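You operate a simulated robot arm through the tools that you are given. There is no shell and no other tool. Be economical: measure what you need, move in short steps, check, and stop when the job is done.

The job below is to be done with a simulated robot arm. You get a single attempt, and the scene is never put back.

TASK
Grade the rim of the little violet bowl on the rim test stand.
Fine: switch RIM TEST on, squeeze the bowl in the seat, press the key for its grade (20 N or more is FIRM); the bowl stays in the seat; grey knob, slider and the other two bowls stay.

The check looks at the end state, three seconds after you hand in, the way a careful person would. Anything else that was tipped, shoved, dropped, spilled or broken makes it a failure.

THE ROBOT
A 6-joint arm with a two-finger parallel gripper, fixed in place. Base frame: the origin is at the foot of the arm, x ahead of it, y to its left, z up; the work surface is at about z = 22. Readings come in mm, rad, newtons and seconds.
With the tool pointing down near the work surface it reaches from about 140 to 480 mm from the base axis. Its first joint turns from -1.257 to 1.257 rad. Payload 0.65 kg.
The tool frame sits at the grasp point between the pads (the TCP): z along the fingers, y along the line on which they close. The tips reach 25 mm beyond it. The gripper opens to 76 mm. The fingers are 18 mm wide and 10 mm thick; the gripper's body (36 by 78 mm) begins 45 mm behind the TCP.
Orientation is that of the tool frame in the base frame, as a unit quaternion [w, x, y, z]. With the fingers straight down and closing along the base's y, the tool's x points along the base's -x, its y along +y and its z along -z.

THE INTERFACE
- The arm moves only by the tool nudge_tool. Its argument "steps" is a list of rows, each a list of 3 entries, a list of its own where there are three numbers: the shift along the tool's x, y, z in cm, then the turn, a rotation vector about the tool's x, y, z in degrees, then the finger opening in cm, from 0 to 7.6. In form: [[[tx, ty, tz], [wx, wy, wz], claw], ...]. A call has 1 to 10 rows; each row shifts and turns the commanded pose from where the row before left it, along the tool's axes as they then stand. Each row takes 0.2 s and may step no farther than 50 mm and 0.15 rad from the row before; otherwise, or with a gripper value out of range, the whole call is refused. A pose out of reach is approached as far as the arm can. The call stops where the force on the tool passes 60 N (or 10 N more than at its start, if that is more) or the arm is blocked; 0.2 s more then pass. Each finger travels about 108 mm/s and halts on what it meets, pressing with about 35 N; the grip force reading is that of the motor and also rises with nothing between the fingers. The clock runs only during rows and for 0.2 s after the last one: add rows that do not move to give the fingers time. It gives the time, the measured TCP pose, the force on the tool (base axes), the opening and the grip force at its end, in the units of the frame above (readings bear some noise), with the torque about the TCP (base axes, N m) and any sound that the robot's microphone picked up.
- Cameras (640 x 400 px; columns grow to the right, rows downward): "scene" is fixed at [78.9, 275.7, 429.2]; the picture's right is [-0.64, -0.77, 0.00], its down [-0.38, 0.32, -0.87] and it looks along [0.67, -0.55, -0.50] (base axes); focal length 214 px, centre (320, 200). "wrist" rides on the gripper at [58, 11, -81] in the tool frame; the picture's right is [-0.18, 0.98, 0.00], its down [-0.75, -0.14, -0.64] and it looks along [-0.63, -0.12, 0.77] (tool axes); focal length 243 px, centre (320, 200). There is no depth. A picture from a camera that has moved, and an enlarged one, comes with that camera's place and axes in the base frame and with its lens. The place of the scene camera against the robot may be out by one fixed shift of up to 25 mm in any direction.
- snapshot(camera): a new picture of that camera. It takes no simulated time.
- enlarge(camera, box): a new picture of the part [left, top, right, bottom] of that camera's present view, enlarged. It takes no simulated time.
- close_job(): hands the job in; it is judged then, once.

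Work in short steps. Places have to be worked out from the pictures, the camera data and where the tool is seen: move nearer, look again, correct. Check each grasp and each placing, and mend what went wrong. You have 120 turns and 84 pictures in all, those below and enlarged ones among them. Open the gripper and draw the arm clear of the work before you hand the job in, unless the task says otherwise; then end with one line.

The tools are called after "Call:" as a command line: name --argument value ..., lists and objects as JSON in quotes. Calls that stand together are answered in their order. nudge_tool: Moves the arm, as the interface text tells. Its arguments: {"type":"object","properties":{"steps":{"type":"array"}},"required":["steps"]} The other tools are called the same way: snapshot (camera) takes a picture; enlarge (camera, box) takes an enlarged picture of a part of a camera's view; close_job () hands the job in.

At the start:

```text
t: 0.0
tool_pos: [190.8, 142.9, 336.5]
tool_rot: [0.0, 0.001, 1.0, 0.001]
ft_force: [-0.1, -0.2, -0.3]
moment: [0.02, -0.01, 0.0]
grip_width: 75.8
gripper_force: 0.0
```

scene: 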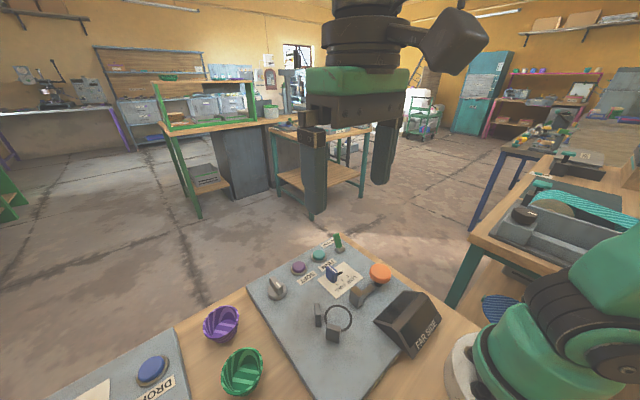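
wrist: 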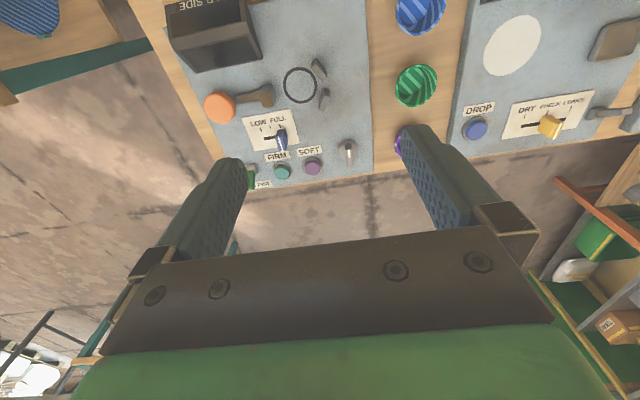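

I start by enlarging both views to read the labels and learn the layout of the stand.

Call:
enlarge --camera "wrist" --box '[160, 0, 400, 200]'

Call:
enlarge --camera "scene" --box '[190, 220, 450, 400]'

Call:
enlarge --camera "wrist" --box '[360, 0, 640, 200]'

```text
2.00 times, centred on (280, 100) of wrist
camera zoom: at [131.1, 154.7, 417.4], right [0.18, 0.98, 0.0], down [0.75, -0.14, 0.64], along [0.63, -0.12, -0.77], focal length 485 px, centre (400, 400)
```

zoom: 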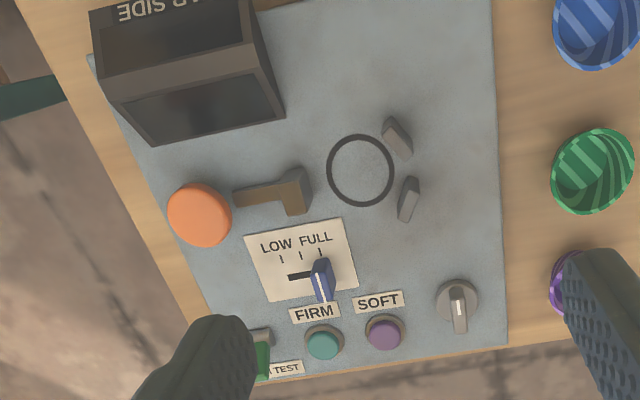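

```text
2.22 times, centred on (320, 310) of scene
camera zoom: at [78.9, 275.7, 429.2], right [-0.64, -0.77, 0.0], down [-0.38, 0.32, -0.87], along [0.67, -0.55, -0.5], focal length 477 px, centre (320, -44)
```

zoom: 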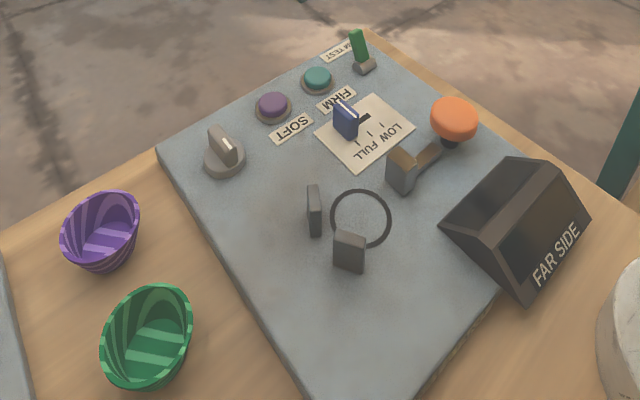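

```text
2.00 times, centred on (500, 100) of wrist
camera zoom: at [131.1, 154.7, 417.4], right [0.18, 0.98, 0.0], down [0.75, -0.14, 0.64], along [0.63, -0.12, -0.77], focal length 485 px, centre (-40, 400)
```

zoom: 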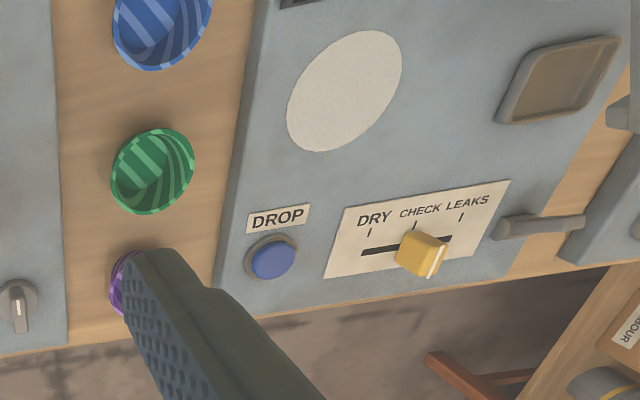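

The seat ring seems near (225,107), the violet bowl near (342,270), the switch near (360,-18), and the FIRM and SOFT keys near x 364. I'm moving above the violet bowl for a closer look.

Call:
nudge_tool --steps '[[[-2.4, 2.0, 2.2], [0, 0, 0], 7.6], [[-2.4, 2.0, 2.2], [0, 0, 0], 7.6], [[-2.4, 2.0, 2.2], [0, 0, 0], 7.6], [[-2.4, 2.0, 2.2], [0, 0, 0], 7.6], [[-2.4, 2.0, 2.2], [0, 0, 0], 7.6], [[-2.4, 2.0, 2.2], [0, 0, 0], 7.6]]'

Call:
snapshot --camera "wrist"

Call:
snapshot --camera "scene"

```text
t: 1.4
tool_pos: [333.5, 263.6, 204.3]
tool_rot: [0.0, -0.001, 1.0, 0.0]
ft_force: [1.1, 0.9, 0.2]
moment: [0.04, 0.0, 0.02]
grip_width: 75.7
gripper_force: 0.1
```

```text
78 pictures are left
camera wrist: at [274.0, 274.7, 285.4], right [0.18, 0.98, 0.0], down [0.75, -0.14, 0.64], along [0.63, -0.12, -0.77], focal length 243 px, centre (320, 200)
```

wrist: 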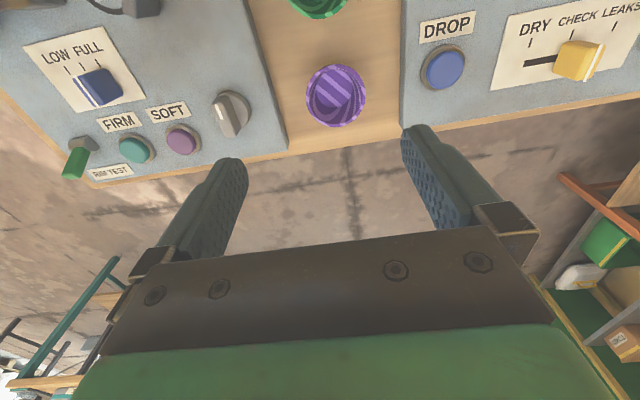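

```text
77 pictures are left
```

scene: 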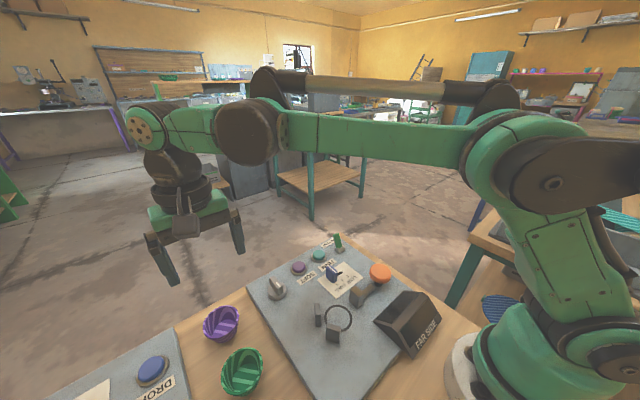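

The bowl is about 54 mm across and centred near (346,276). I'm enlarging it to see its profile.

Call:
enlarge --camera "wrist" --box '[260, 30, 420, 130]'

Call:
enlarge --camera "scene" --box '[180, 290, 276, 350]'

Call:
enlarge --camera "scene" --box '[290, 230, 450, 350]'

```text
4.00 times, centred on (340, 80) of wrist
camera zoom: at [274.0, 274.7, 285.4], right [0.18, 0.98, 0.0], down [0.75, -0.14, 0.64], along [0.63, -0.12, -0.77], focal length 970 px, centre (240, 680)
```

zoom: 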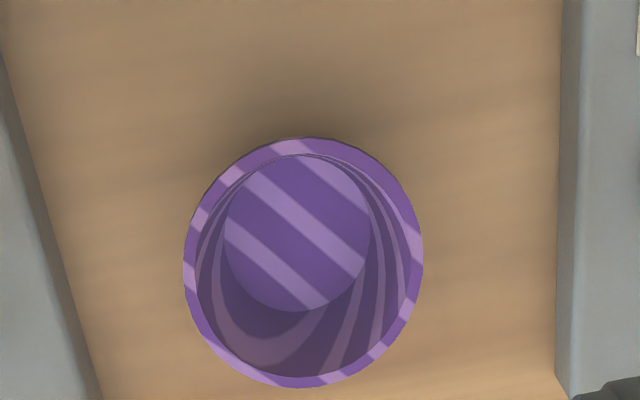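

```text
6.67 times, centred on (228, 320) of scene
camera zoom: at [78.9, 275.7, 429.2], right [-0.64, -0.77, 0.0], down [-0.38, 0.32, -0.87], along [0.67, -0.55, -0.5], focal length 1430 px, centre (933, -600)
```

zoom: 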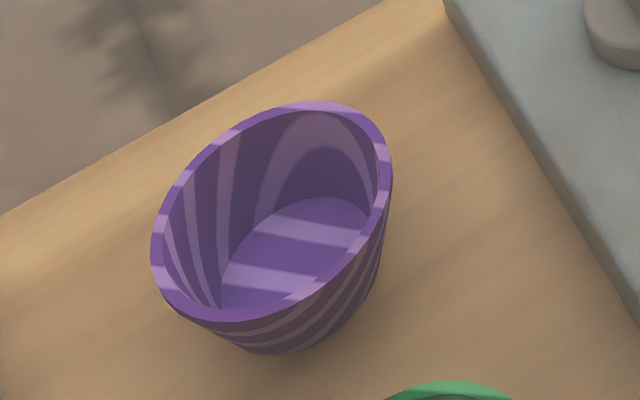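

```text
3.33 times, centred on (370, 290) of scene
camera zoom: at [78.9, 275.7, 429.2], right [-0.64, -0.77, 0.0], down [-0.38, 0.32, -0.87], along [0.67, -0.55, -0.5], focal length 715 px, centre (153, -100)
```

zoom: 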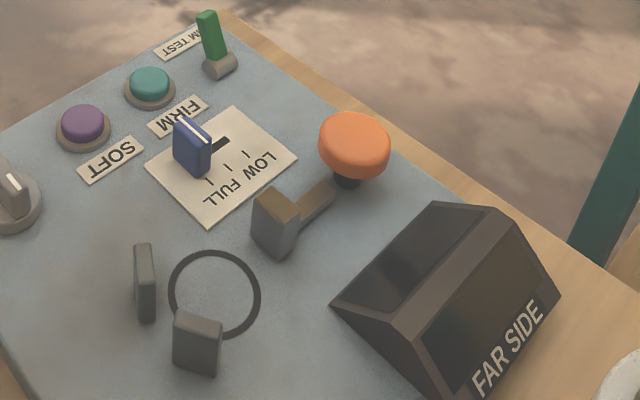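

The bowl is a cone with a rim of about 54 mm, so I'll grasp it at the rim from outside with the fingers closing along x. That keeps them clear of the seat's posts and ram, so I turn the tool 90° above the bowl and look again.

Call:
nudge_tool --steps '[[[-1.25, 1.24, 0], [0, 0, -8], 7.6], [[0, 0, 0], [0, 0, -8.2], 7.6], [[0, 0, 0], [0, 0, -8.2], 7.6], [[0, 0, 0], [0, 0, -8.2], 7.6], [[0, 0, 0], [0, 0, -8.2], 7.6], [[0, 0, 0], [0, 0, -8.2], 7.6], [[0, 0, 0], [0, 0, -8.2], 7.6], [[0, 0, 0], [0, 0, -8.2], 7.6], [[0, 0, 0], [0, 0, -8.2], 7.6], [[0, 0, 0], [0, 0, -8.2], 7.6]]'

Call:
nudge_tool --steps '[[[0, 0, 2.5], [0, 0, -8.2], 7.6], [[0, 0, 2.5], [0, 0, 0], 7.6]]'

Call:
snapshot --camera "wrist"

```text
t: 3.6
tool_pos: [346.7, 275.5, 204.7]
tool_rot: [0.0, -0.656, 0.755, -0.001]
ft_force: [-0.4, 0.0, 0.2]
moment: [0.0, -0.01, 0.01]
grip_width: 75.9
gripper_force: 0.1
```

```text
t: 4.2
tool_pos: [346.6, 275.4, 154.7]
tool_rot: [0.0, 0.708, -0.706, 0.0]
ft_force: [0.1, -0.4, -0.2]
moment: [0.01, 0.0, 0.03]
grip_width: 76.0
gripper_force: 0.0
```

```text
73 pictures are left
camera wrist: at [334.7, 218.3, 234.9], right [-0.98, 0.18, 0.0], down [0.14, 0.75, 0.64], along [0.12, 0.63, -0.77], focal length 243 px, centre (320, 200)
```

wrist: 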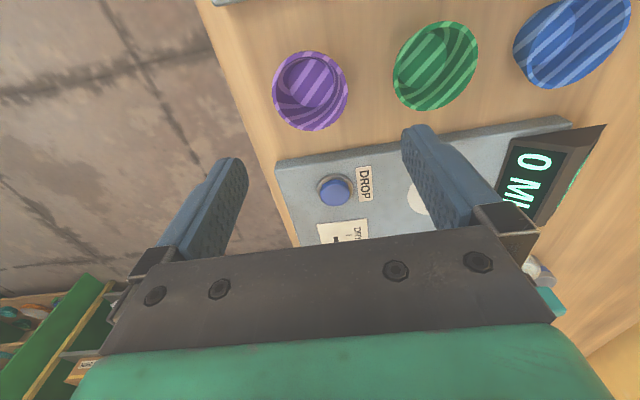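

Call:
enlarge --camera "wrist" --box '[240, 30, 400, 130]'

```text
4.00 times, centred on (320, 80) of wrist
camera zoom: at [334.7, 218.3, 234.9], right [-0.98, 0.18, 0.0], down [0.14, 0.75, 0.64], along [0.12, 0.63, -0.77], focal length 970 px, centre (320, 680)
```

zoom: 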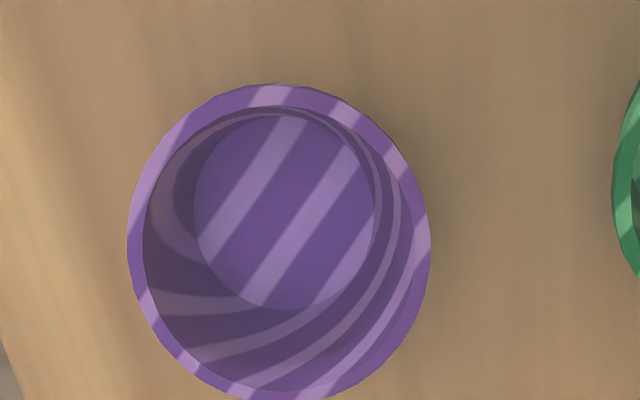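

The two views put the bowl centre near (353,275). I shift there, descend partway and check again.

Call:
nudge_tool --steps '[[[0, -0.67, 0], [0, 0, 0], 7.6], [[0, 0, 2.0], [0, 0, 0], 7.6], [[0, 0, 2.0], [0, 0, 0], 7.6], [[0, 0, 0], [0, 0, 0], 7.6]]'

Call:
snapshot --camera "wrist"

Call:
enlarge --camera "scene" --box '[150, 220, 310, 360]'

```text
t: 5.2
tool_pos: [353.9, 275.8, 114.2]
tool_rot: [-0.001, -0.707, 0.707, 0.0]
ft_force: [-0.7, -0.1, 0.2]
moment: [0.0, -0.01, -0.01]
grip_width: 75.8
gripper_force: 0.2
```

```text
71 pictures are left
camera wrist: at [340.7, 218.5, 195.8], right [-0.98, 0.18, 0.0], down [0.14, 0.75, 0.64], along [0.12, 0.63, -0.77], focal length 243 px, centre (320, 200)
```

wrist: 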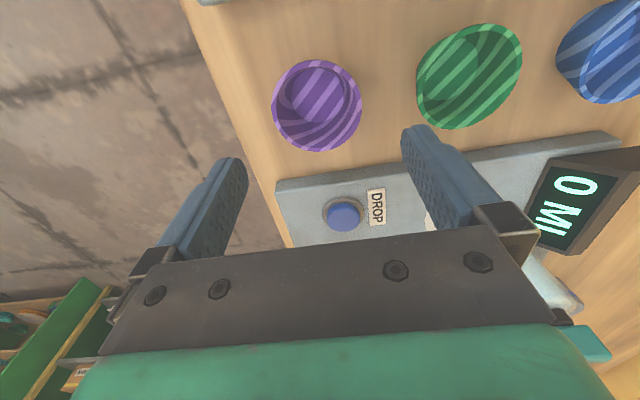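

```text
2.86 times, centred on (230, 290) of scene
camera zoom: at [78.9, 275.7, 429.2], right [-0.64, -0.77, 0.0], down [-0.38, 0.32, -0.87], along [0.67, -0.55, -0.5], focal length 613 px, centre (577, -57)
```

zoom: 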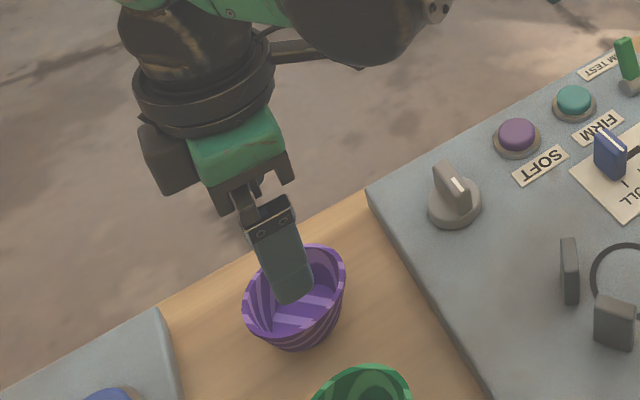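

The rim centre works out near (353,273), and its x is well aligned with the fingers. I go down to TCP z of about 64 with the fingers straddling the bowl, then look.

Call:
nudge_tool --steps '[[[0.2, 0.1, 1.5], [0, 0, 0], 7.6], [[0, 0, 2.0], [0, 0, 0], 7.6], [[0, 0, 1.5], [0, 0, 0], 7.6], [[0, 0, 0], [0, 0, 0], 7.6]]'

Call:
snapshot --camera "wrist"

Call:
enlarge --camera "scene" --box '[150, 260, 310, 360]'

```text
t: 6.2
tool_pos: [351.9, 273.3, 63.1]
tool_rot: [0.0, -0.707, 0.707, 0.0]
ft_force: [-0.2, 0.5, -0.5]
moment: [-0.02, 0.01, 0.0]
grip_width: 75.8
gripper_force: 0.0
```

```text
69 pictures are left
camera wrist: at [339.8, 216.8, 145.0], right [-0.98, 0.18, 0.0], down [0.14, 0.75, 0.64], along [0.12, 0.63, -0.77], focal length 243 px, centre (320, 200)
```

wrist: 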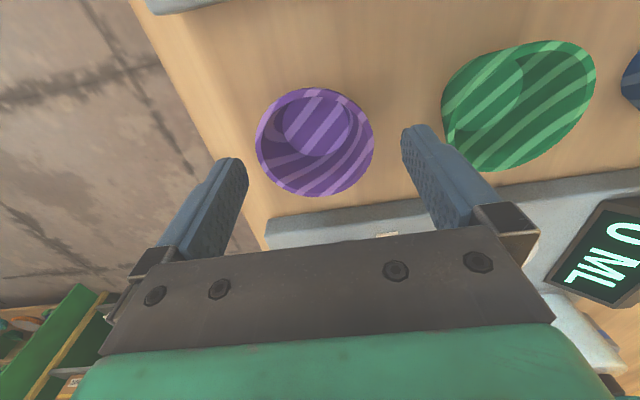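

```text
4.00 times, centred on (230, 310) of scene
camera zoom: at [78.9, 275.7, 429.2], right [-0.64, -0.77, 0.0], down [-0.38, 0.32, -0.87], along [0.67, -0.55, -0.5], focal length 858 px, centre (680, -240)
```

zoom: 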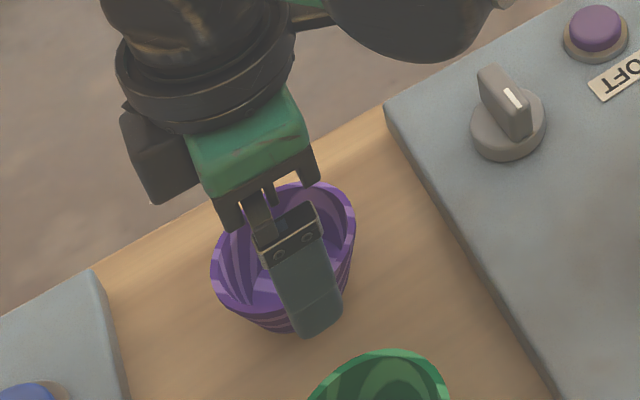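

Bowl stays well centred between the fingers; the rim seems lower than I expected, so I keep descending gently while watching the force.

Call:
nudge_tool --steps '[[[0, -0.1, 0.6], [0, 0, 0], 7.6], [[0, 0, 0.6], [0, 0, 0], 7.6], [[0, 0, 0], [0, 0, 0], 7.6]]'

Call:
snapshot --camera "wrist"

Call:
enlarge --camera "scene" --box '[180, 280, 276, 350]'

```text
t: 7.0
tool_pos: [353.7, 274.0, 52.0]
tool_rot: [0.0, 0.707, -0.707, 0.0]
ft_force: [0.7, 0.1, 0.8]
moment: [-0.03, 0.02, -0.02]
grip_width: 75.8
gripper_force: 0.0
```

```text
67 pictures are left
camera wrist: at [341.4, 216.2, 133.0], right [-0.98, 0.18, 0.0], down [0.14, 0.75, 0.64], along [0.12, 0.63, -0.77], focal length 243 px, centre (320, 200)
```

wrist: 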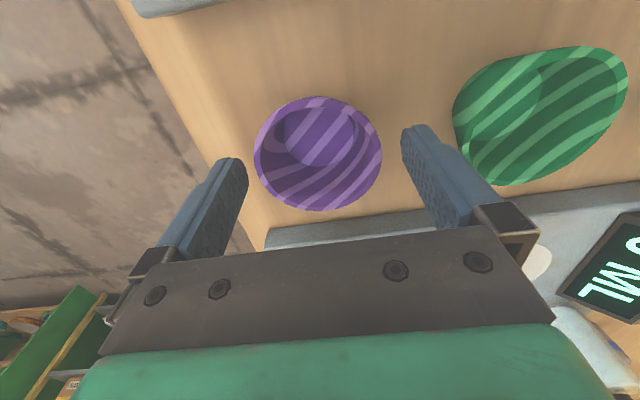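

```text
5.71 times, centred on (228, 315) of scene
camera zoom: at [78.9, 275.7, 429.2], right [-0.64, -0.77, 0.0], down [-0.38, 0.32, -0.87], along [0.67, -0.55, -0.5], focal length 1226 px, centre (846, -457)
```

zoom: 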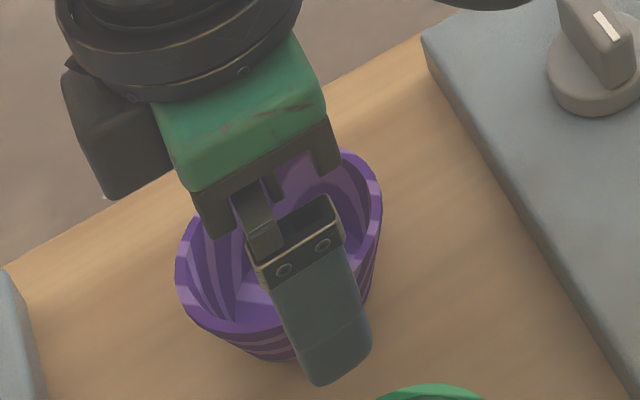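

Call:
nudge_tool --steps '[[[0, 0, 0.3], [0, 0, 0], 7.6], [[0, 0, 0.2], [0, 0, 0], 7.6], [[0, 0, 0], [0, 0, 0], 7.6]]'

Call:
enlarge --camera "wrist" --box '[160, 60, 480, 260]'

```text
t: 7.8
tool_pos: [354.1, 273.2, 46.8]
tool_rot: [0.001, -0.707, 0.707, 0.0]
ft_force: [-0.8, 0.3, 0.0]
moment: [-0.03, 0.01, 0.04]
grip_width: 75.9
gripper_force: 0.0
```

```text
2.00 times, centred on (320, 160) of wrist
camera zoom: at [341.3, 215.6, 128.1], right [-0.98, 0.18, 0.0], down [0.14, 0.75, 0.64], along [0.12, 0.63, -0.77], focal length 485 px, centre (320, 280)
```

zoom: 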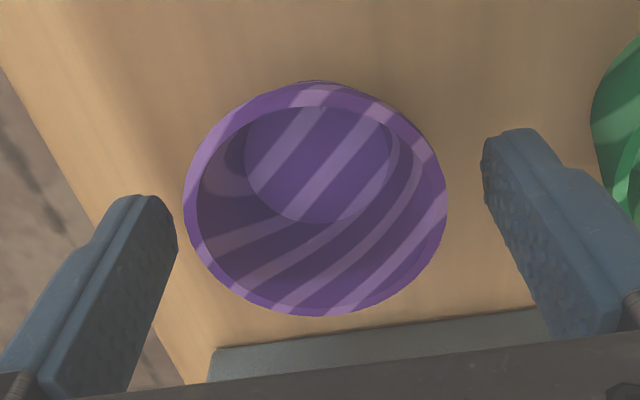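

No contact yet at tip height 22, so the surface here is lower than expected. I continue in small steps.

Call:
nudge_tool --steps '[[[0, 0, 0.2], [0, 0, 0], 7.6], [[0, 0, 0.2], [0, 0, 0], 7.6], [[0, 0, 0.2], [0, 0, 0], 7.6], [[0, 0, 0], [0, 0, 0], 7.6]]'

Call:
enlarge --camera "wrist" --box '[160, 60, 480, 260]'

Call:
enlarge --camera "scene" --box '[180, 280, 276, 350]'

```text
t: 8.8
tool_pos: [353.5, 273.6, 40.5]
tool_rot: [0.0, 0.707, -0.707, 0.0]
ft_force: [0.2, -0.3, -0.3]
moment: [-0.02, 0.02, -0.03]
grip_width: 76.3
gripper_force: 0.0
```

```text
2.00 times, centred on (320, 160) of wrist
camera zoom: at [341.5, 215.0, 121.9], right [-0.98, 0.18, 0.0], down [0.14, 0.75, 0.64], along [0.12, 0.63, -0.77], focal length 485 px, centre (320, 280)
```

zoom: 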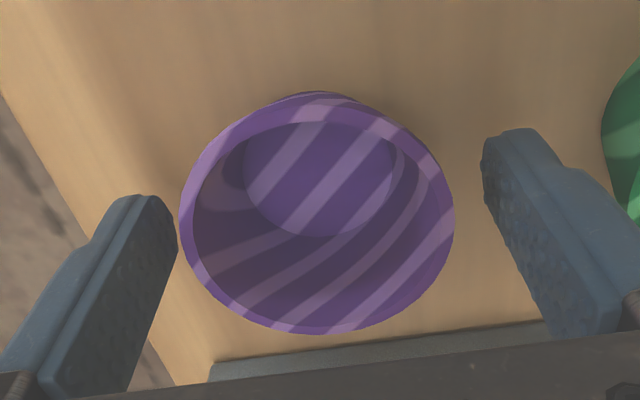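

```text
5.71 times, centred on (228, 315) of scene
camera zoom: at [78.9, 275.7, 429.2], right [-0.64, -0.77, 0.0], down [-0.38, 0.32, -0.87], along [0.67, -0.55, -0.5], focal length 1226 px, centre (846, -457)
```

zoom: 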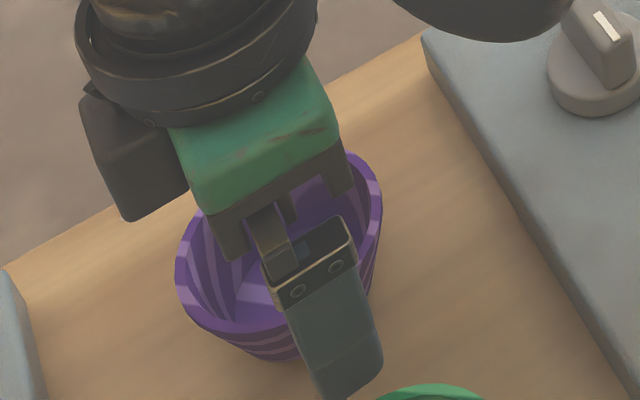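

The tips are now about 15 mm below the rim and the bowl is centred, so I close gradually onto the rim.

Call:
nudge_tool --steps '[[[0, 0, 0], [0, 0, 0], 6.4], [[0, 0, 0], [0, 0, 0], 6.0], [[0, 0, 0], [0, 0, 0], 5.6], [[0, 0, 0], [0, 0, 0], 5.6]]'

Call:
enlarge --camera "wrist" --box '[160, 60, 480, 260]'

```text
t: 9.8
tool_pos: [353.9, 271.8, 41.3]
tool_rot: [-0.001, -0.707, 0.707, 0.001]
ft_force: [0.4, 0.3, 1.2]
moment: [-0.02, 0.0, 0.01]
grip_width: 58.4
gripper_force: 14.2
```

```text
2.00 times, centred on (320, 160) of wrist
camera zoom: at [341.5, 215.0, 121.9], right [-0.98, 0.18, 0.0], down [0.14, 0.75, 0.64], along [0.12, 0.63, -0.77], focal length 485 px, centre (320, 280)
```

zoom: 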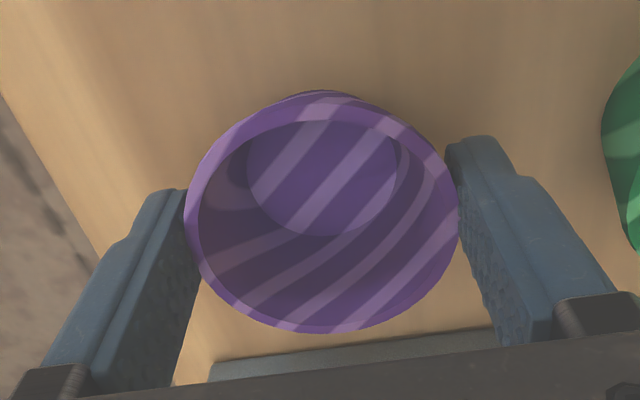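

Gripped at 58.4 mm with about 14 N. I close slightly more and lift a little to test the hold.

Call:
nudge_tool --steps '[[[0, 0, 0], [0, 0, 0], 5.4], [[0, 0, -0.5], [0, 0, 0], 5.4], [[0, 0, -1.0], [0, 0, 0], 5.4], [[0, 0, -1.5], [0, 0, 0], 5.4], [[0, 0, 0], [0, 0, 0], 5.4]]'

Call:
snapshot --camera "wrist"

Call:
snapshot --camera "scene"

```text
t: 11.0
tool_pos: [353.0, 273.8, 71.8]
tool_rot: [-0.001, 0.707, -0.707, -0.001]
ft_force: [0.1, 0.5, -1.0]
moment: [-0.04, 0.01, -0.02]
grip_width: 58.6
gripper_force: 14.0
```

```text
61 pictures are left
camera wrist: at [342.1, 216.1, 153.6], right [-0.98, 0.18, 0.0], down [0.14, 0.75, 0.64], along [0.12, 0.63, -0.77], focal length 243 px, centre (320, 200)
```

wrist: 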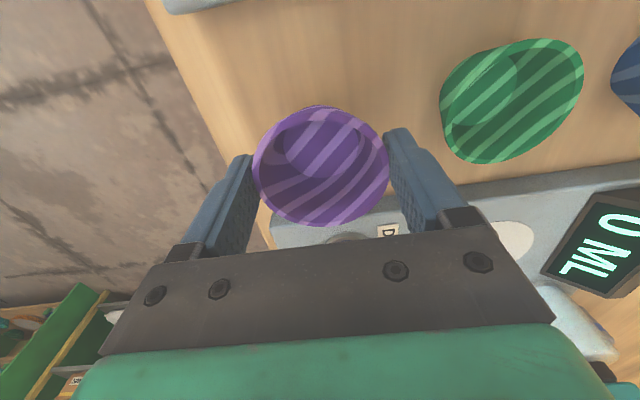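

```text
60 pictures are left
```

scene: 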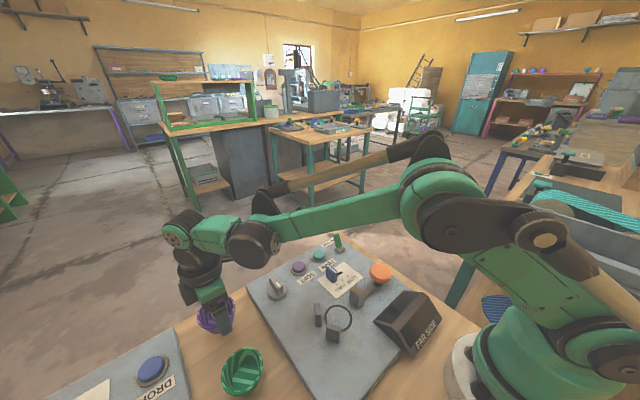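

The bowl is held securely. I raise it and carry it over to the seat, stopping high so I can measure the seat.

Call:
nudge_tool --steps '[[[0, 0, -4], [0, 0, 0], 5.4], [[0, 0, -4], [0, 0, 0], 5.4], [[0, 0, -4], [0, 0, 0], 5.4], [[2.5, 2.0, -1], [0, 0, 0], 5.4], [[2.5, 2.0, 0], [0, 0, 0], 5.4], [[2.5, 2.0, 0], [0, 0, 0], 5.4], [[2.5, 2.0, 0], [0, 0, 0], 5.4], [[2.5, 2.0, 0], [0, 0, 0], 5.4], [[2.5, 2.0, 0], [0, 0, 0], 5.4], [[0, 0, 0], [0, 0, 0], 5.4]]'

Call:
snapshot --camera "wrist"

```text
t: 13.2
tool_pos: [233.8, 123.3, 202.1]
tool_rot: [-0.001, -0.707, 0.707, -0.001]
ft_force: [-0.4, -0.2, -0.5]
moment: [0.01, -0.01, -0.01]
grip_width: 58.6
gripper_force: 13.9
```

```text
59 pictures are left
camera wrist: at [220.9, 65.6, 282.3], right [-0.98, 0.18, 0.0], down [0.14, 0.75, 0.64], along [0.12, 0.63, -0.77], focal length 243 px, centre (320, 200)
```

wrist: 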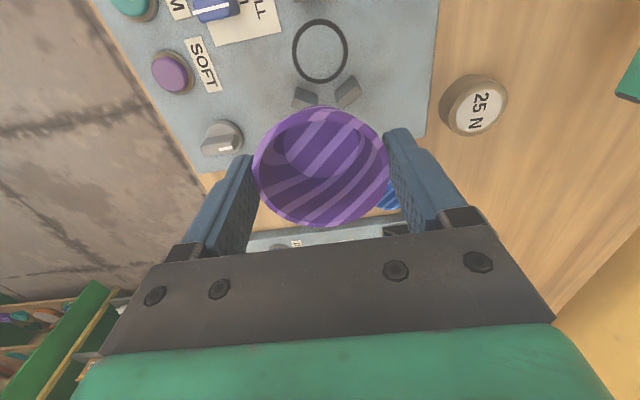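

Combining the views, the plate is near z≈10 and the seat ring near (228.5,105). I move over it and go down partway.

Call:
nudge_tool --steps '[[[1.68, 0.53, 0], [0, 0, 0], 5.4], [[0, 0, 4], [0, 0, 0], 5.4], [[0, 0, 4], [0, 0, 0], 5.4], [[0, 0, 2.5], [0, 0, 0], 5.4], [[0, 0, 0], [0, 0, 0], 5.4]]'

Call:
snapshot --camera "wrist"

Call:
enlarge --camera "scene" --box '[260, 230, 420, 350]'

```text
t: 14.4
tool_pos: [227.4, 106.8, 94.7]
tool_rot: [0.0, -0.707, 0.707, 0.0]
ft_force: [0.5, -0.2, -0.3]
moment: [-0.03, 0.0, 0.02]
grip_width: 58.5
gripper_force: 13.8
```

```text
58 pictures are left
camera wrist: at [214.4, 48.0, 176.3], right [-0.98, 0.18, 0.0], down [0.14, 0.75, 0.64], along [0.12, 0.63, -0.77], focal length 243 px, centre (320, 200)
```

wrist: 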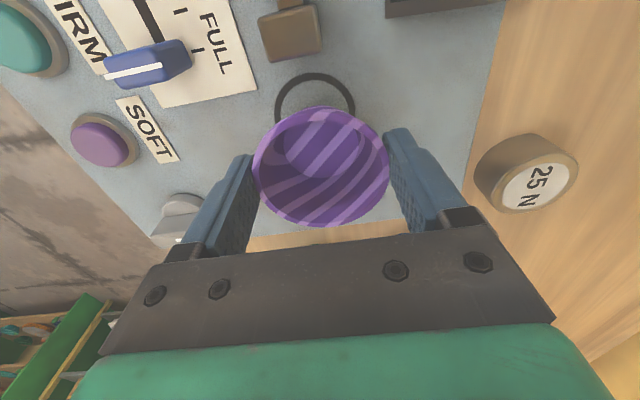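

```text
3.33 times, centred on (340, 290) of scene
camera zoom: at [78.9, 275.7, 429.2], right [-0.64, -0.77, 0.0], down [-0.38, 0.32, -0.87], along [0.67, -0.55, -0.5], focal length 715 px, centre (253, -100)
```

zoom: 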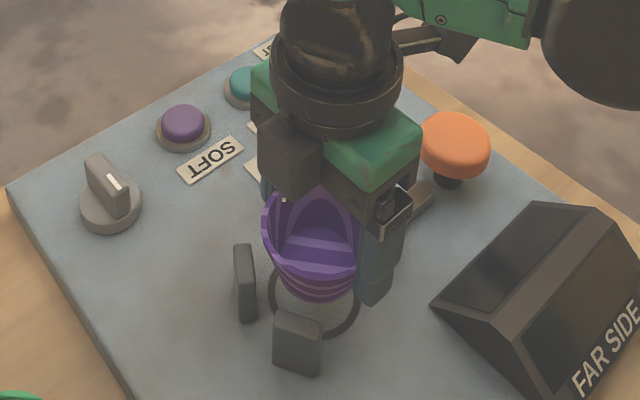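

Ring centre refines to about (229,106). I make a small correction and descend toward the plate, finishing in small steps.

Call:
nudge_tool --steps '[[[-0.08, -0.13, 1.5], [0, 0, 0], 5.4], [[0, 0, 1.5], [0, 0, 0], 5.4], [[0, 0, 0.5], [0, 0, 0], 5.4], [[0, 0, 0], [0, 0, 0], 5.4]]'

Call:
enlarge --camera "scene" --box '[290, 260, 410, 350]'

Call:
snapshot --camera "wrist"

```text
t: 15.4
tool_pos: [228.9, 107.7, 60.6]
tool_rot: [0.0, -0.707, 0.707, 0.0]
ft_force: [-4.8, -1.1, 9.8]
moment: [0.0, 0.07, 0.04]
grip_width: 58.7
gripper_force: 14.1
```

```text
4.44 times, centred on (350, 305) of scene
camera zoom: at [78.9, 275.7, 429.2], right [-0.64, -0.77, 0.0], down [-0.38, 0.32, -0.87], along [0.67, -0.55, -0.5], focal length 953 px, centre (187, -267)
```

zoom: 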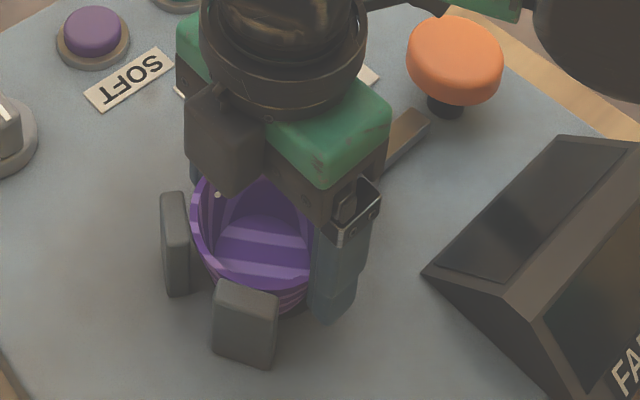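

```text
55 pictures are left
camera wrist: at [217.1, 49.3, 142.1], right [-0.98, 0.18, 0.0], down [0.14, 0.75, 0.64], along [0.12, 0.63, -0.77], focal length 243 px, centre (320, 200)
```

wrist: 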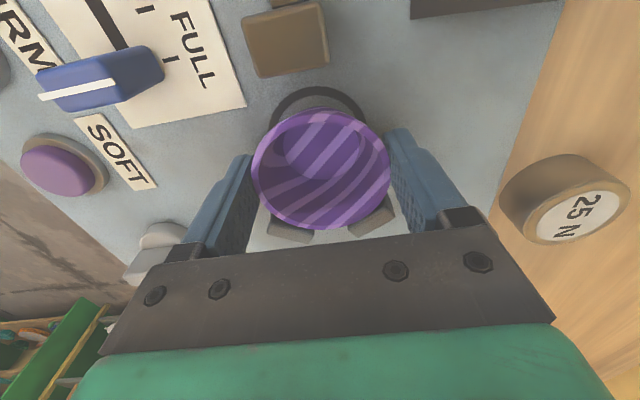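

The force shows contact at z 60.6, which is likely the bowl's base on the plate, slightly toward the posts. I lift 3 mm, shift 2 mm toward the ram and lower again.

Call:
nudge_tool --steps '[[[0, 0, -0.4], [0, 0, 0], 5.4], [[0.2, 0, 0], [0, 0, 0], 5.4], [[0, 0, 0], [0, 0, 0], 5.4]]'

Call:
nudge_tool --steps '[[[0, 0, 0.2], [0, 0, 0], 5.4], [[0, 0, 0.15], [0, 0, 0], 5.4], [[0, 0, 0], [0, 0, 0], 5.4]]'

```text
t: 16.2
tool_pos: [230.2, 105.9, 65.8]
tool_rot: [0.0, -0.707, 0.707, 0.0]
ft_force: [0.2, -0.1, -0.5]
moment: [0.05, 0.03, -0.02]
grip_width: 58.5
gripper_force: 14.5
```

```text
t: 17.0
tool_pos: [228.7, 104.5, 61.6]
tool_rot: [0.0, 0.707, -0.707, 0.0]
ft_force: [-0.1, 0.5, 0.4]
moment: [-0.01, 0.0, 0.02]
grip_width: 58.9
gripper_force: 14.0
```

Call:
nudge_tool --steps '[[[0, 0, 0.08], [0, 0, 0], 5.4], [[0, 0, 0], [0, 0, 0], 5.4]]'

Call:
enlarge --camera "wrist" --box '[200, 60, 440, 240]'

```text
t: 17.6
tool_pos: [229.0, 104.5, 59.2]
tool_rot: [0.0, -0.707, 0.707, 0.0]
ft_force: [1.1, -1.5, 5.5]
moment: [-0.02, 0.0, 0.01]
grip_width: 58.5
gripper_force: 13.8
```

```text
2.22 times, centred on (320, 150) of wrist
camera zoom: at [217.3, 47.7, 142.1], right [-0.98, 0.18, 0.0], down [0.14, 0.75, 0.64], along [0.12, 0.63, -0.77], focal length 539 px, centre (320, 311)
```

zoom: 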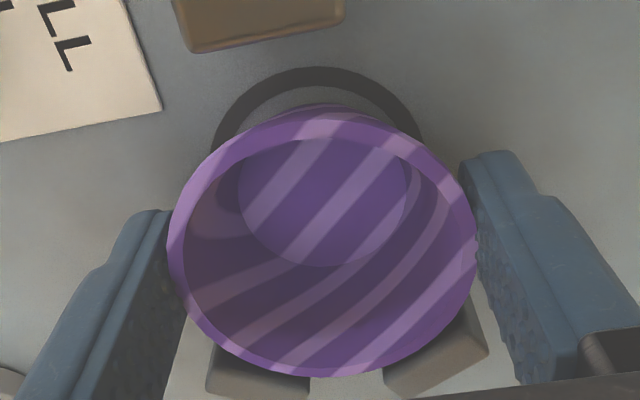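

The bowl stands on the plate, concentric with the ring to within about 2 mm. I release it and rise.

Call:
nudge_tool --steps '[[[0, 0, 0], [0, 0, 0], 6.2], [[0, 0, 0], [0, 0, 0], 6.8], [[0, 0, 0], [0, 0, 0], 7.4], [[0, 0, -2], [0, 0, 0], 7.4], [[0, 0, -3], [0, 0, 0], 7.4], [[0, 0, -4], [0, 0, 0], 7.4], [[0, 0, -4], [0, 0, 0], 7.4], [[0, 0, 0], [0, 0, 0], 7.4]]'

Call:
snapshot --camera "wrist"

Call:
enlarge --camera "scene" --box '[280, 230, 440, 350]'

```text
t: 19.4
tool_pos: [230.1, 106.9, 190.3]
tool_rot: [0.0, -0.707, 0.707, 0.0]
ft_force: [0.1, -0.3, -0.9]
moment: [0.0, -0.03, 0.0]
grip_width: 74.0
gripper_force: 0.1
```

```text
53 pictures are left
camera wrist: at [217.5, 49.0, 271.4], right [-0.98, 0.18, 0.0], down [0.14, 0.75, 0.64], along [0.12, 0.63, -0.77], focal length 243 px, centre (320, 200)
```

wrist: 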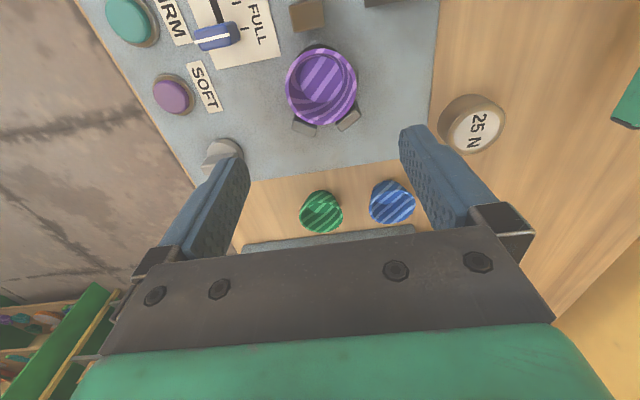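

```text
3.33 times, centred on (360, 290) of scene
camera zoom: at [78.9, 275.7, 429.2], right [-0.64, -0.77, 0.0], down [-0.38, 0.32, -0.87], along [0.67, -0.55, -0.5], focal length 715 px, centre (187, -100)
```

zoom: 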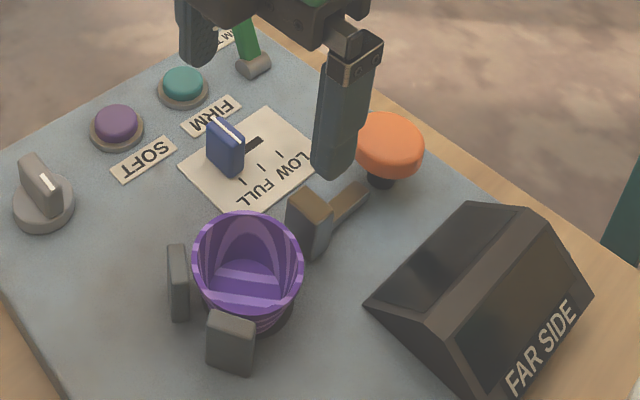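

The bowl stands in the seat. Now I move toward the RIM TEST switch, turning the tool back and closing the fingers on the way.

Call:
nudge_tool --steps '[[[2.4, -1.6, 0], [0, 0, 8.2], 6], [[0, 0, 0], [0, 0, 8.2], 4], [[0, 0, 0], [0, 0, 8.2], 2], [[0, 0, 0], [0, 0, 8.2], 0], [[0, 0, 0], [0, 0, 8.2], 0], [[0, 0, 0], [0, 0, 8.2], 0], [[0, 0, 0], [0, 0, 8.2], 0], [[0, 0, 0], [0, 0, 8.2], 0], [[0, 0, 0], [0, 0, 8.2], 0], [[0, 0, 0], [0, 0, 8.2], 0]]'

Call:
nudge_tool --steps '[[[0, 0, 0], [0, 0, 8], 0], [[-1.6, -2.4, 0], [0, 0, 0], 0], [[-1.6, -2.4, 0], [0, 0, 0], 0], [[-1.6, -2.4, 0], [0, 0, 0], 0], [[-1.6, -2.4, 0], [0, 0, 0], 0], [[0, 0, 0], [0, 0, 0], 0]]'

Call:
snapshot --camera "wrist"

Call:
enlarge --camera "scene" --box '[270, 220, 390, 300]'

```text
t: 21.6
tool_pos: [245.2, 81.8, 190.6]
tool_rot: [0.001, -0.07, 0.998, 0.0]
ft_force: [-0.7, -0.2, -0.5]
moment: [-0.01, 0.0, 0.0]
grip_width: 0.3
gripper_force: 23.3
```

```text
t: 23.0
tool_pos: [310.1, -13.4, 191.5]
tool_rot: [0.001, 0.0, 1.0, -0.001]
ft_force: [-0.4, 0.7, -0.4]
moment: [-0.01, 0.01, -0.01]
grip_width: 0.0
gripper_force: 23.7
```

```text
51 pictures are left
camera wrist: at [250.4, -2.6, 273.1], right [0.18, 0.98, 0.0], down [0.75, -0.14, 0.64], along [0.63, -0.12, -0.77], focal length 243 px, centre (320, 200)
```

wrist: 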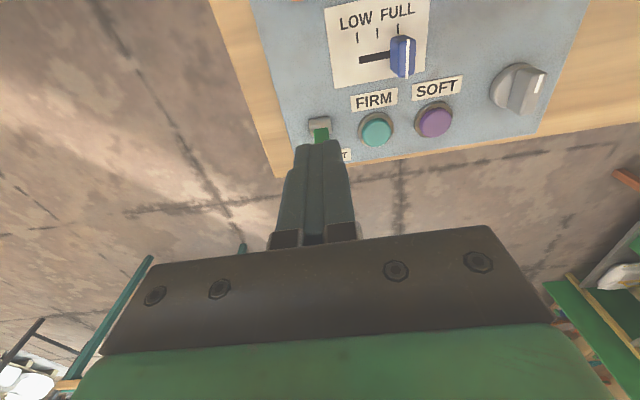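

```text
5.00 times, centred on (330, 260) of scene
camera zoom: at [78.9, 275.7, 429.2], right [-0.64, -0.77, 0.0], down [-0.38, 0.32, -0.87], along [0.67, -0.55, -0.5], focal length 1072 px, centre (270, -100)
```

zoom: 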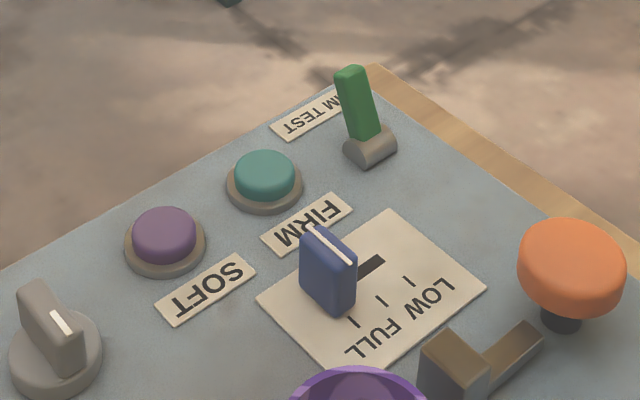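

The switch lever's pivot is near (352,-22), with the lever leaning toward +x away from the robot, so it should be flipped toward -x. I go to the far side of it, staying high, and look.

Call:
nudge_tool --steps '[[[-4, -0.4, 0], [0, 0, 0], 0], [[-4, -0.4, 0], [0, 0, 0], 0], [[0, 0, 4], [0, 0, 0], 0], [[0, 0, 3.5], [0, 0, 0], 0], [[0, 0, 0], [0, 0, 0], 0]]'

Call:
snapshot --camera "wrist"

Call:
enlarge --camera "scene" --box '[270, 200, 390, 280]'

```text
t: 24.2
tool_pos: [388.6, -22.3, 114.5]
tool_rot: [0.0, 0.001, 1.0, -0.001]
ft_force: [-0.4, -0.1, 0.6]
moment: [0.0, -0.01, 0.03]
grip_width: 0.0
gripper_force: 23.7
```

```text
49 pictures are left
camera wrist: at [327.8, -10.6, 195.0], right [0.18, 0.98, 0.0], down [0.75, -0.14, 0.64], along [0.63, -0.12, -0.77], focal length 243 px, centre (320, 200)
```

wrist: 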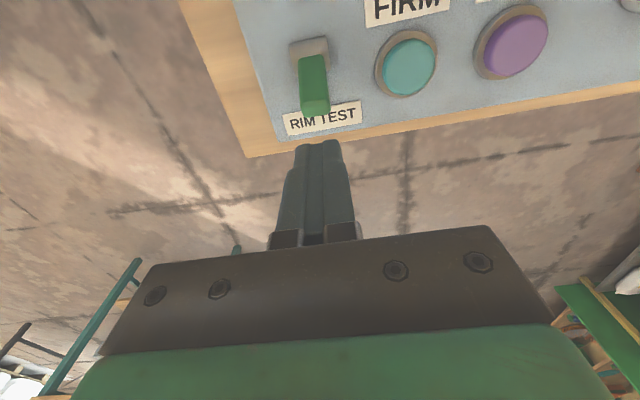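

```text
5.00 times, centred on (330, 240) of scene
camera zoom: at [78.9, 275.7, 429.2], right [-0.64, -0.77, 0.0], down [-0.38, 0.32, -0.87], along [0.67, -0.55, -0.5], focal length 1072 px, centre (270, 0)
```

zoom: 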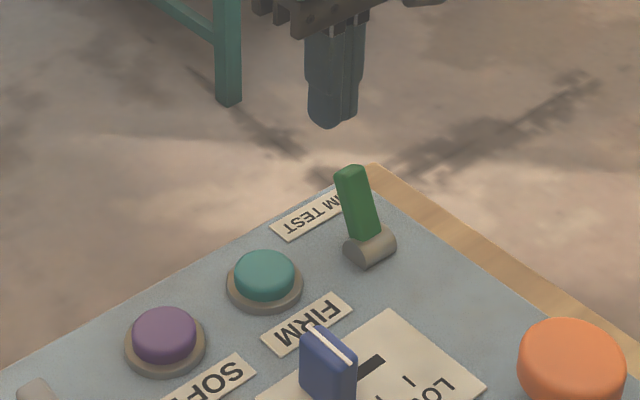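

Lever tip is near (376,-22). I back off to x≈402, descend to tip height about 38, then push toward -x.

Call:
nudge_tool --steps '[[[-1.4, 0, 0], [0, 0, 0], 0], [[0, 0, 2.5], [0, 0, 0], 0], [[0, 0, 2.6], [0, 0, 0], 0], [[0, 0, 0], [0, 0, 0], 0], [[1.0, 0, 0], [0, 0, 0], 0], [[1.0, 0, 0], [0, 0, 0], 0], [[0.7, 0, 0], [0, 0, 0], 0], [[0.7, 0, 0], [0, 0, 0], 0], [[0, 0, 0], [0, 0, 0], 0]]'

Call:
snapshot --camera "wrist"

Call:
enlarge --camera "scene" --box '[270, 200, 390, 280]'

```text
t: 26.2
tool_pos: [370.6, -23.5, 63.5]
tool_rot: [0.0, 0.0, 1.0, 0.0]
ft_force: [0.2, 0.4, 0.1]
moment: [0.0, -0.01, 0.0]
grip_width: 0.0
gripper_force: 23.7
heard: click
```

```text
47 pictures are left
camera wrist: at [309.5, -11.4, 145.3], right [0.18, 0.98, 0.0], down [0.75, -0.14, 0.64], along [0.63, -0.12, -0.77], focal length 243 px, centre (320, 200)
```

wrist: 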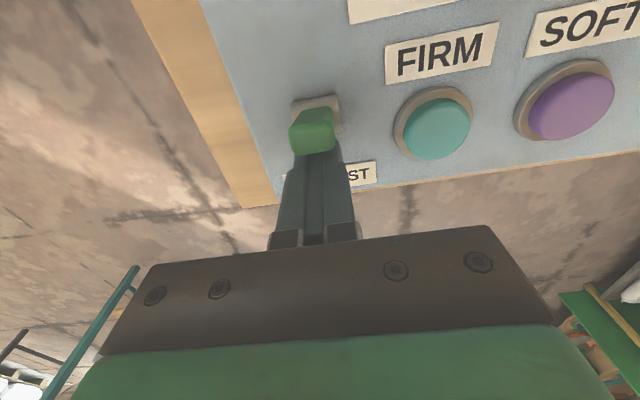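

```text
5.00 times, centred on (330, 240) of scene
camera zoom: at [78.9, 275.7, 429.2], right [-0.64, -0.77, 0.0], down [-0.38, 0.32, -0.87], along [0.67, -0.55, -0.5], focal length 1072 px, centre (270, 0)
```

zoom: 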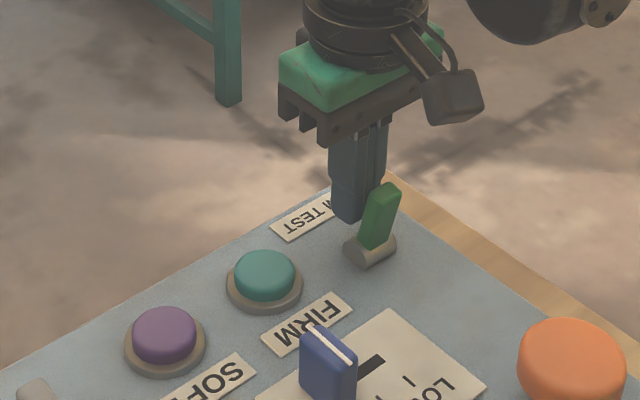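

A click was heard and the lever now leans toward the robot. I back off, rise, and check the displays.

Call:
nudge_tool --steps '[[[-1.0, 0, 0], [0, 0, 0], 0], [[0, 0, -4], [0, 0, 0], 0], [[0, 0, -4], [0, 0, 0], 0], [[0, 0, -4], [0, 0, 0], 0], [[4, 0, 0], [0, 0, 0], 0], [[4, 0, 0], [0, 0, 0], 0], [[0, 0, 0], [0, 0, 0], 0]]'

Call:
snapshot --camera "scene"

Call:
enlarge --camera "scene" --box '[290, 230, 450, 360]'

```text
t: 27.8
tool_pos: [299.6, -24.7, 184.8]
tool_rot: [-0.001, 0.0, 1.0, -0.001]
ft_force: [-0.6, 0.3, 0.5]
moment: [0.01, 0.03, -0.01]
grip_width: 0.0
gripper_force: 24.1
```

```text
45 pictures are left
```

scene: 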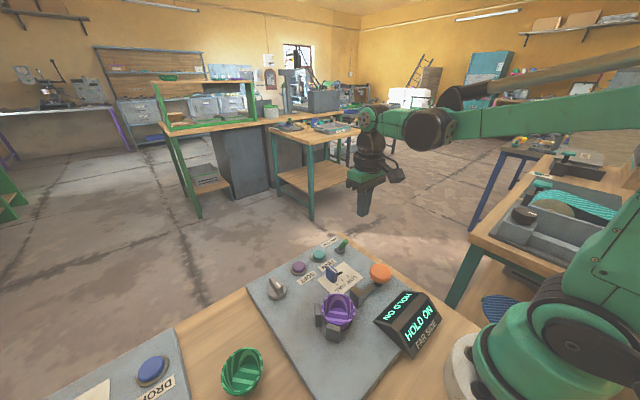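

```text
3.08 times, centred on (370, 295) of scene
camera zoom: at [78.9, 275.7, 429.2], right [-0.64, -0.77, 0.0], down [-0.38, 0.32, -0.87], along [0.67, -0.55, -0.5], focal length 660 px, centre (166, -92)
```

zoom: 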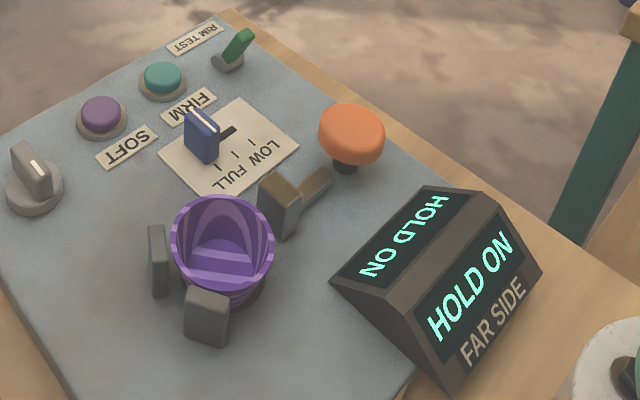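

The display shows "HOLD ON", so it is on and warming up. I wait a couple of seconds.

Call:
nudge_tool --steps '[[[0, 0, 0], [0, 0, 0], 0], [[0, 0, 0], [0, 0, 0], 0], [[0, 0, 0], [0, 0, 0], 0], [[0, 0, 0], [0, 0, 0], 0], [[0, 0, 0], [0, 0, 0], 0], [[0, 0, 0], [0, 0, 0], 0], [[0, 0, 0], [0, 0, 0], 0], [[0, 0, 0], [0, 0, 0], 0], [[0, 0, 0], [0, 0, 0], 0], [[0, 0, 0], [0, 0, 0], 0]]'

Call:
enlarge --camera "scene" --box '[290, 230, 450, 360]'

Call:
snapshot --camera "wrist"

```text
t: 30.0
tool_pos: [301.5, -25.0, 186.0]
tool_rot: [0.0, 0.0, 1.0, 0.0]
ft_force: [-0.2, -0.5, 0.4]
moment: [0.0, -0.02, 0.02]
grip_width: 0.0
gripper_force: 23.1
```

```text
3.08 times, centred on (370, 295) of scene
camera zoom: at [78.9, 275.7, 429.2], right [-0.64, -0.77, 0.0], down [-0.38, 0.32, -0.87], along [0.67, -0.55, -0.5], focal length 660 px, centre (166, -92)
```

zoom: 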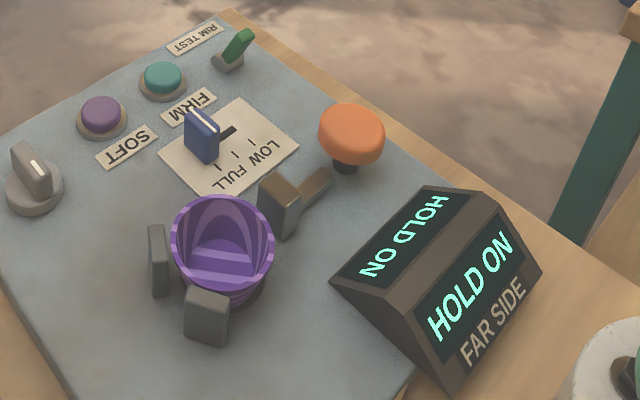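

```text
42 pictures are left
camera wrist: at [240.5, -12.7, 266.7], right [0.18, 0.98, 0.0], down [0.75, -0.14, 0.64], along [0.63, -0.12, -0.77], focal length 243 px, centre (320, 200)
```

wrist: 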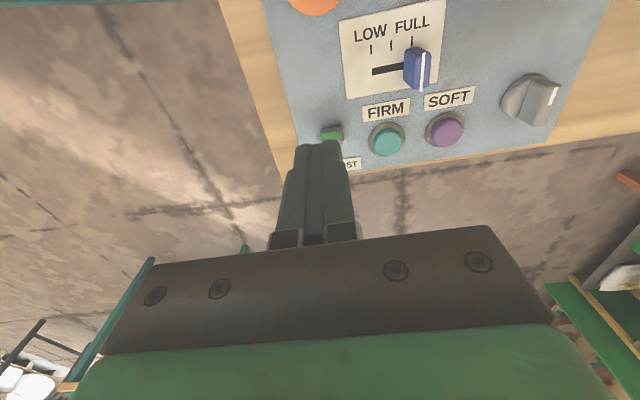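

Still "HOLD ON"; waiting a few more seconds.

Call:
nudge_tool --steps '[[[0, 0, 0], [0, 0, 0], 0], [[0, 0, 0], [0, 0, 0], 0], [[0, 0, 0], [0, 0, 0], 0], [[0, 0, 0], [0, 0, 0], 0], [[0, 0, 0], [0, 0, 0], 0], [[0, 0, 0], [0, 0, 0], 0], [[0, 0, 0], [0, 0, 0], 0], [[0, 0, 0], [0, 0, 0], 0], [[0, 0, 0], [0, 0, 0], 0], [[0, 0, 0], [0, 0, 0], 0]]'

Call:
nudge_tool --steps '[[[0, 0, 0], [0, 0, 0], 0], [[0, 0, 0], [0, 0, 0], 0], [[0, 0, 0], [0, 0, 0], 0], [[0, 0, 0], [0, 0, 0], 0], [[0, 0, 0], [0, 0, 0], 0], [[0, 0, 0], [0, 0, 0], 0], [[0, 0, 0], [0, 0, 0], 0], [[0, 0, 0], [0, 0, 0], 0], [[0, 0, 0], [0, 0, 0], 0], [[0, 0, 0], [0, 0, 0], 0]]'

Call:
enlarge --camera "scene" --box '[290, 230, 450, 360]'

```text
t: 32.2
tool_pos: [299.6, -24.9, 185.1]
tool_rot: [0.0, 0.0, 1.0, -0.001]
ft_force: [-0.6, -0.8, -0.4]
moment: [-0.01, 0.04, -0.01]
grip_width: 0.2
gripper_force: 23.0
```

```text
t: 34.4
tool_pos: [300.4, -24.4, 185.4]
tool_rot: [0.0, 0.0, 1.0, 0.0]
ft_force: [-0.2, -0.2, 0.5]
moment: [-0.01, 0.04, 0.02]
grip_width: 0.0
gripper_force: 23.3
```

```text
3.08 times, centred on (370, 295) of scene
camera zoom: at [78.9, 275.7, 429.2], right [-0.64, -0.77, 0.0], down [-0.38, 0.32, -0.87], along [0.67, -0.55, -0.5], focal length 660 px, centre (166, -92)
```

zoom: 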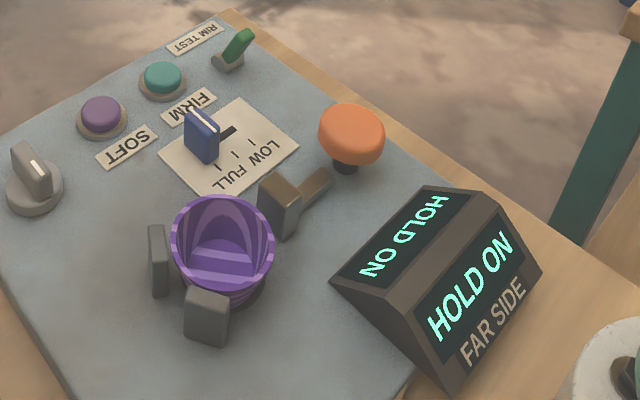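

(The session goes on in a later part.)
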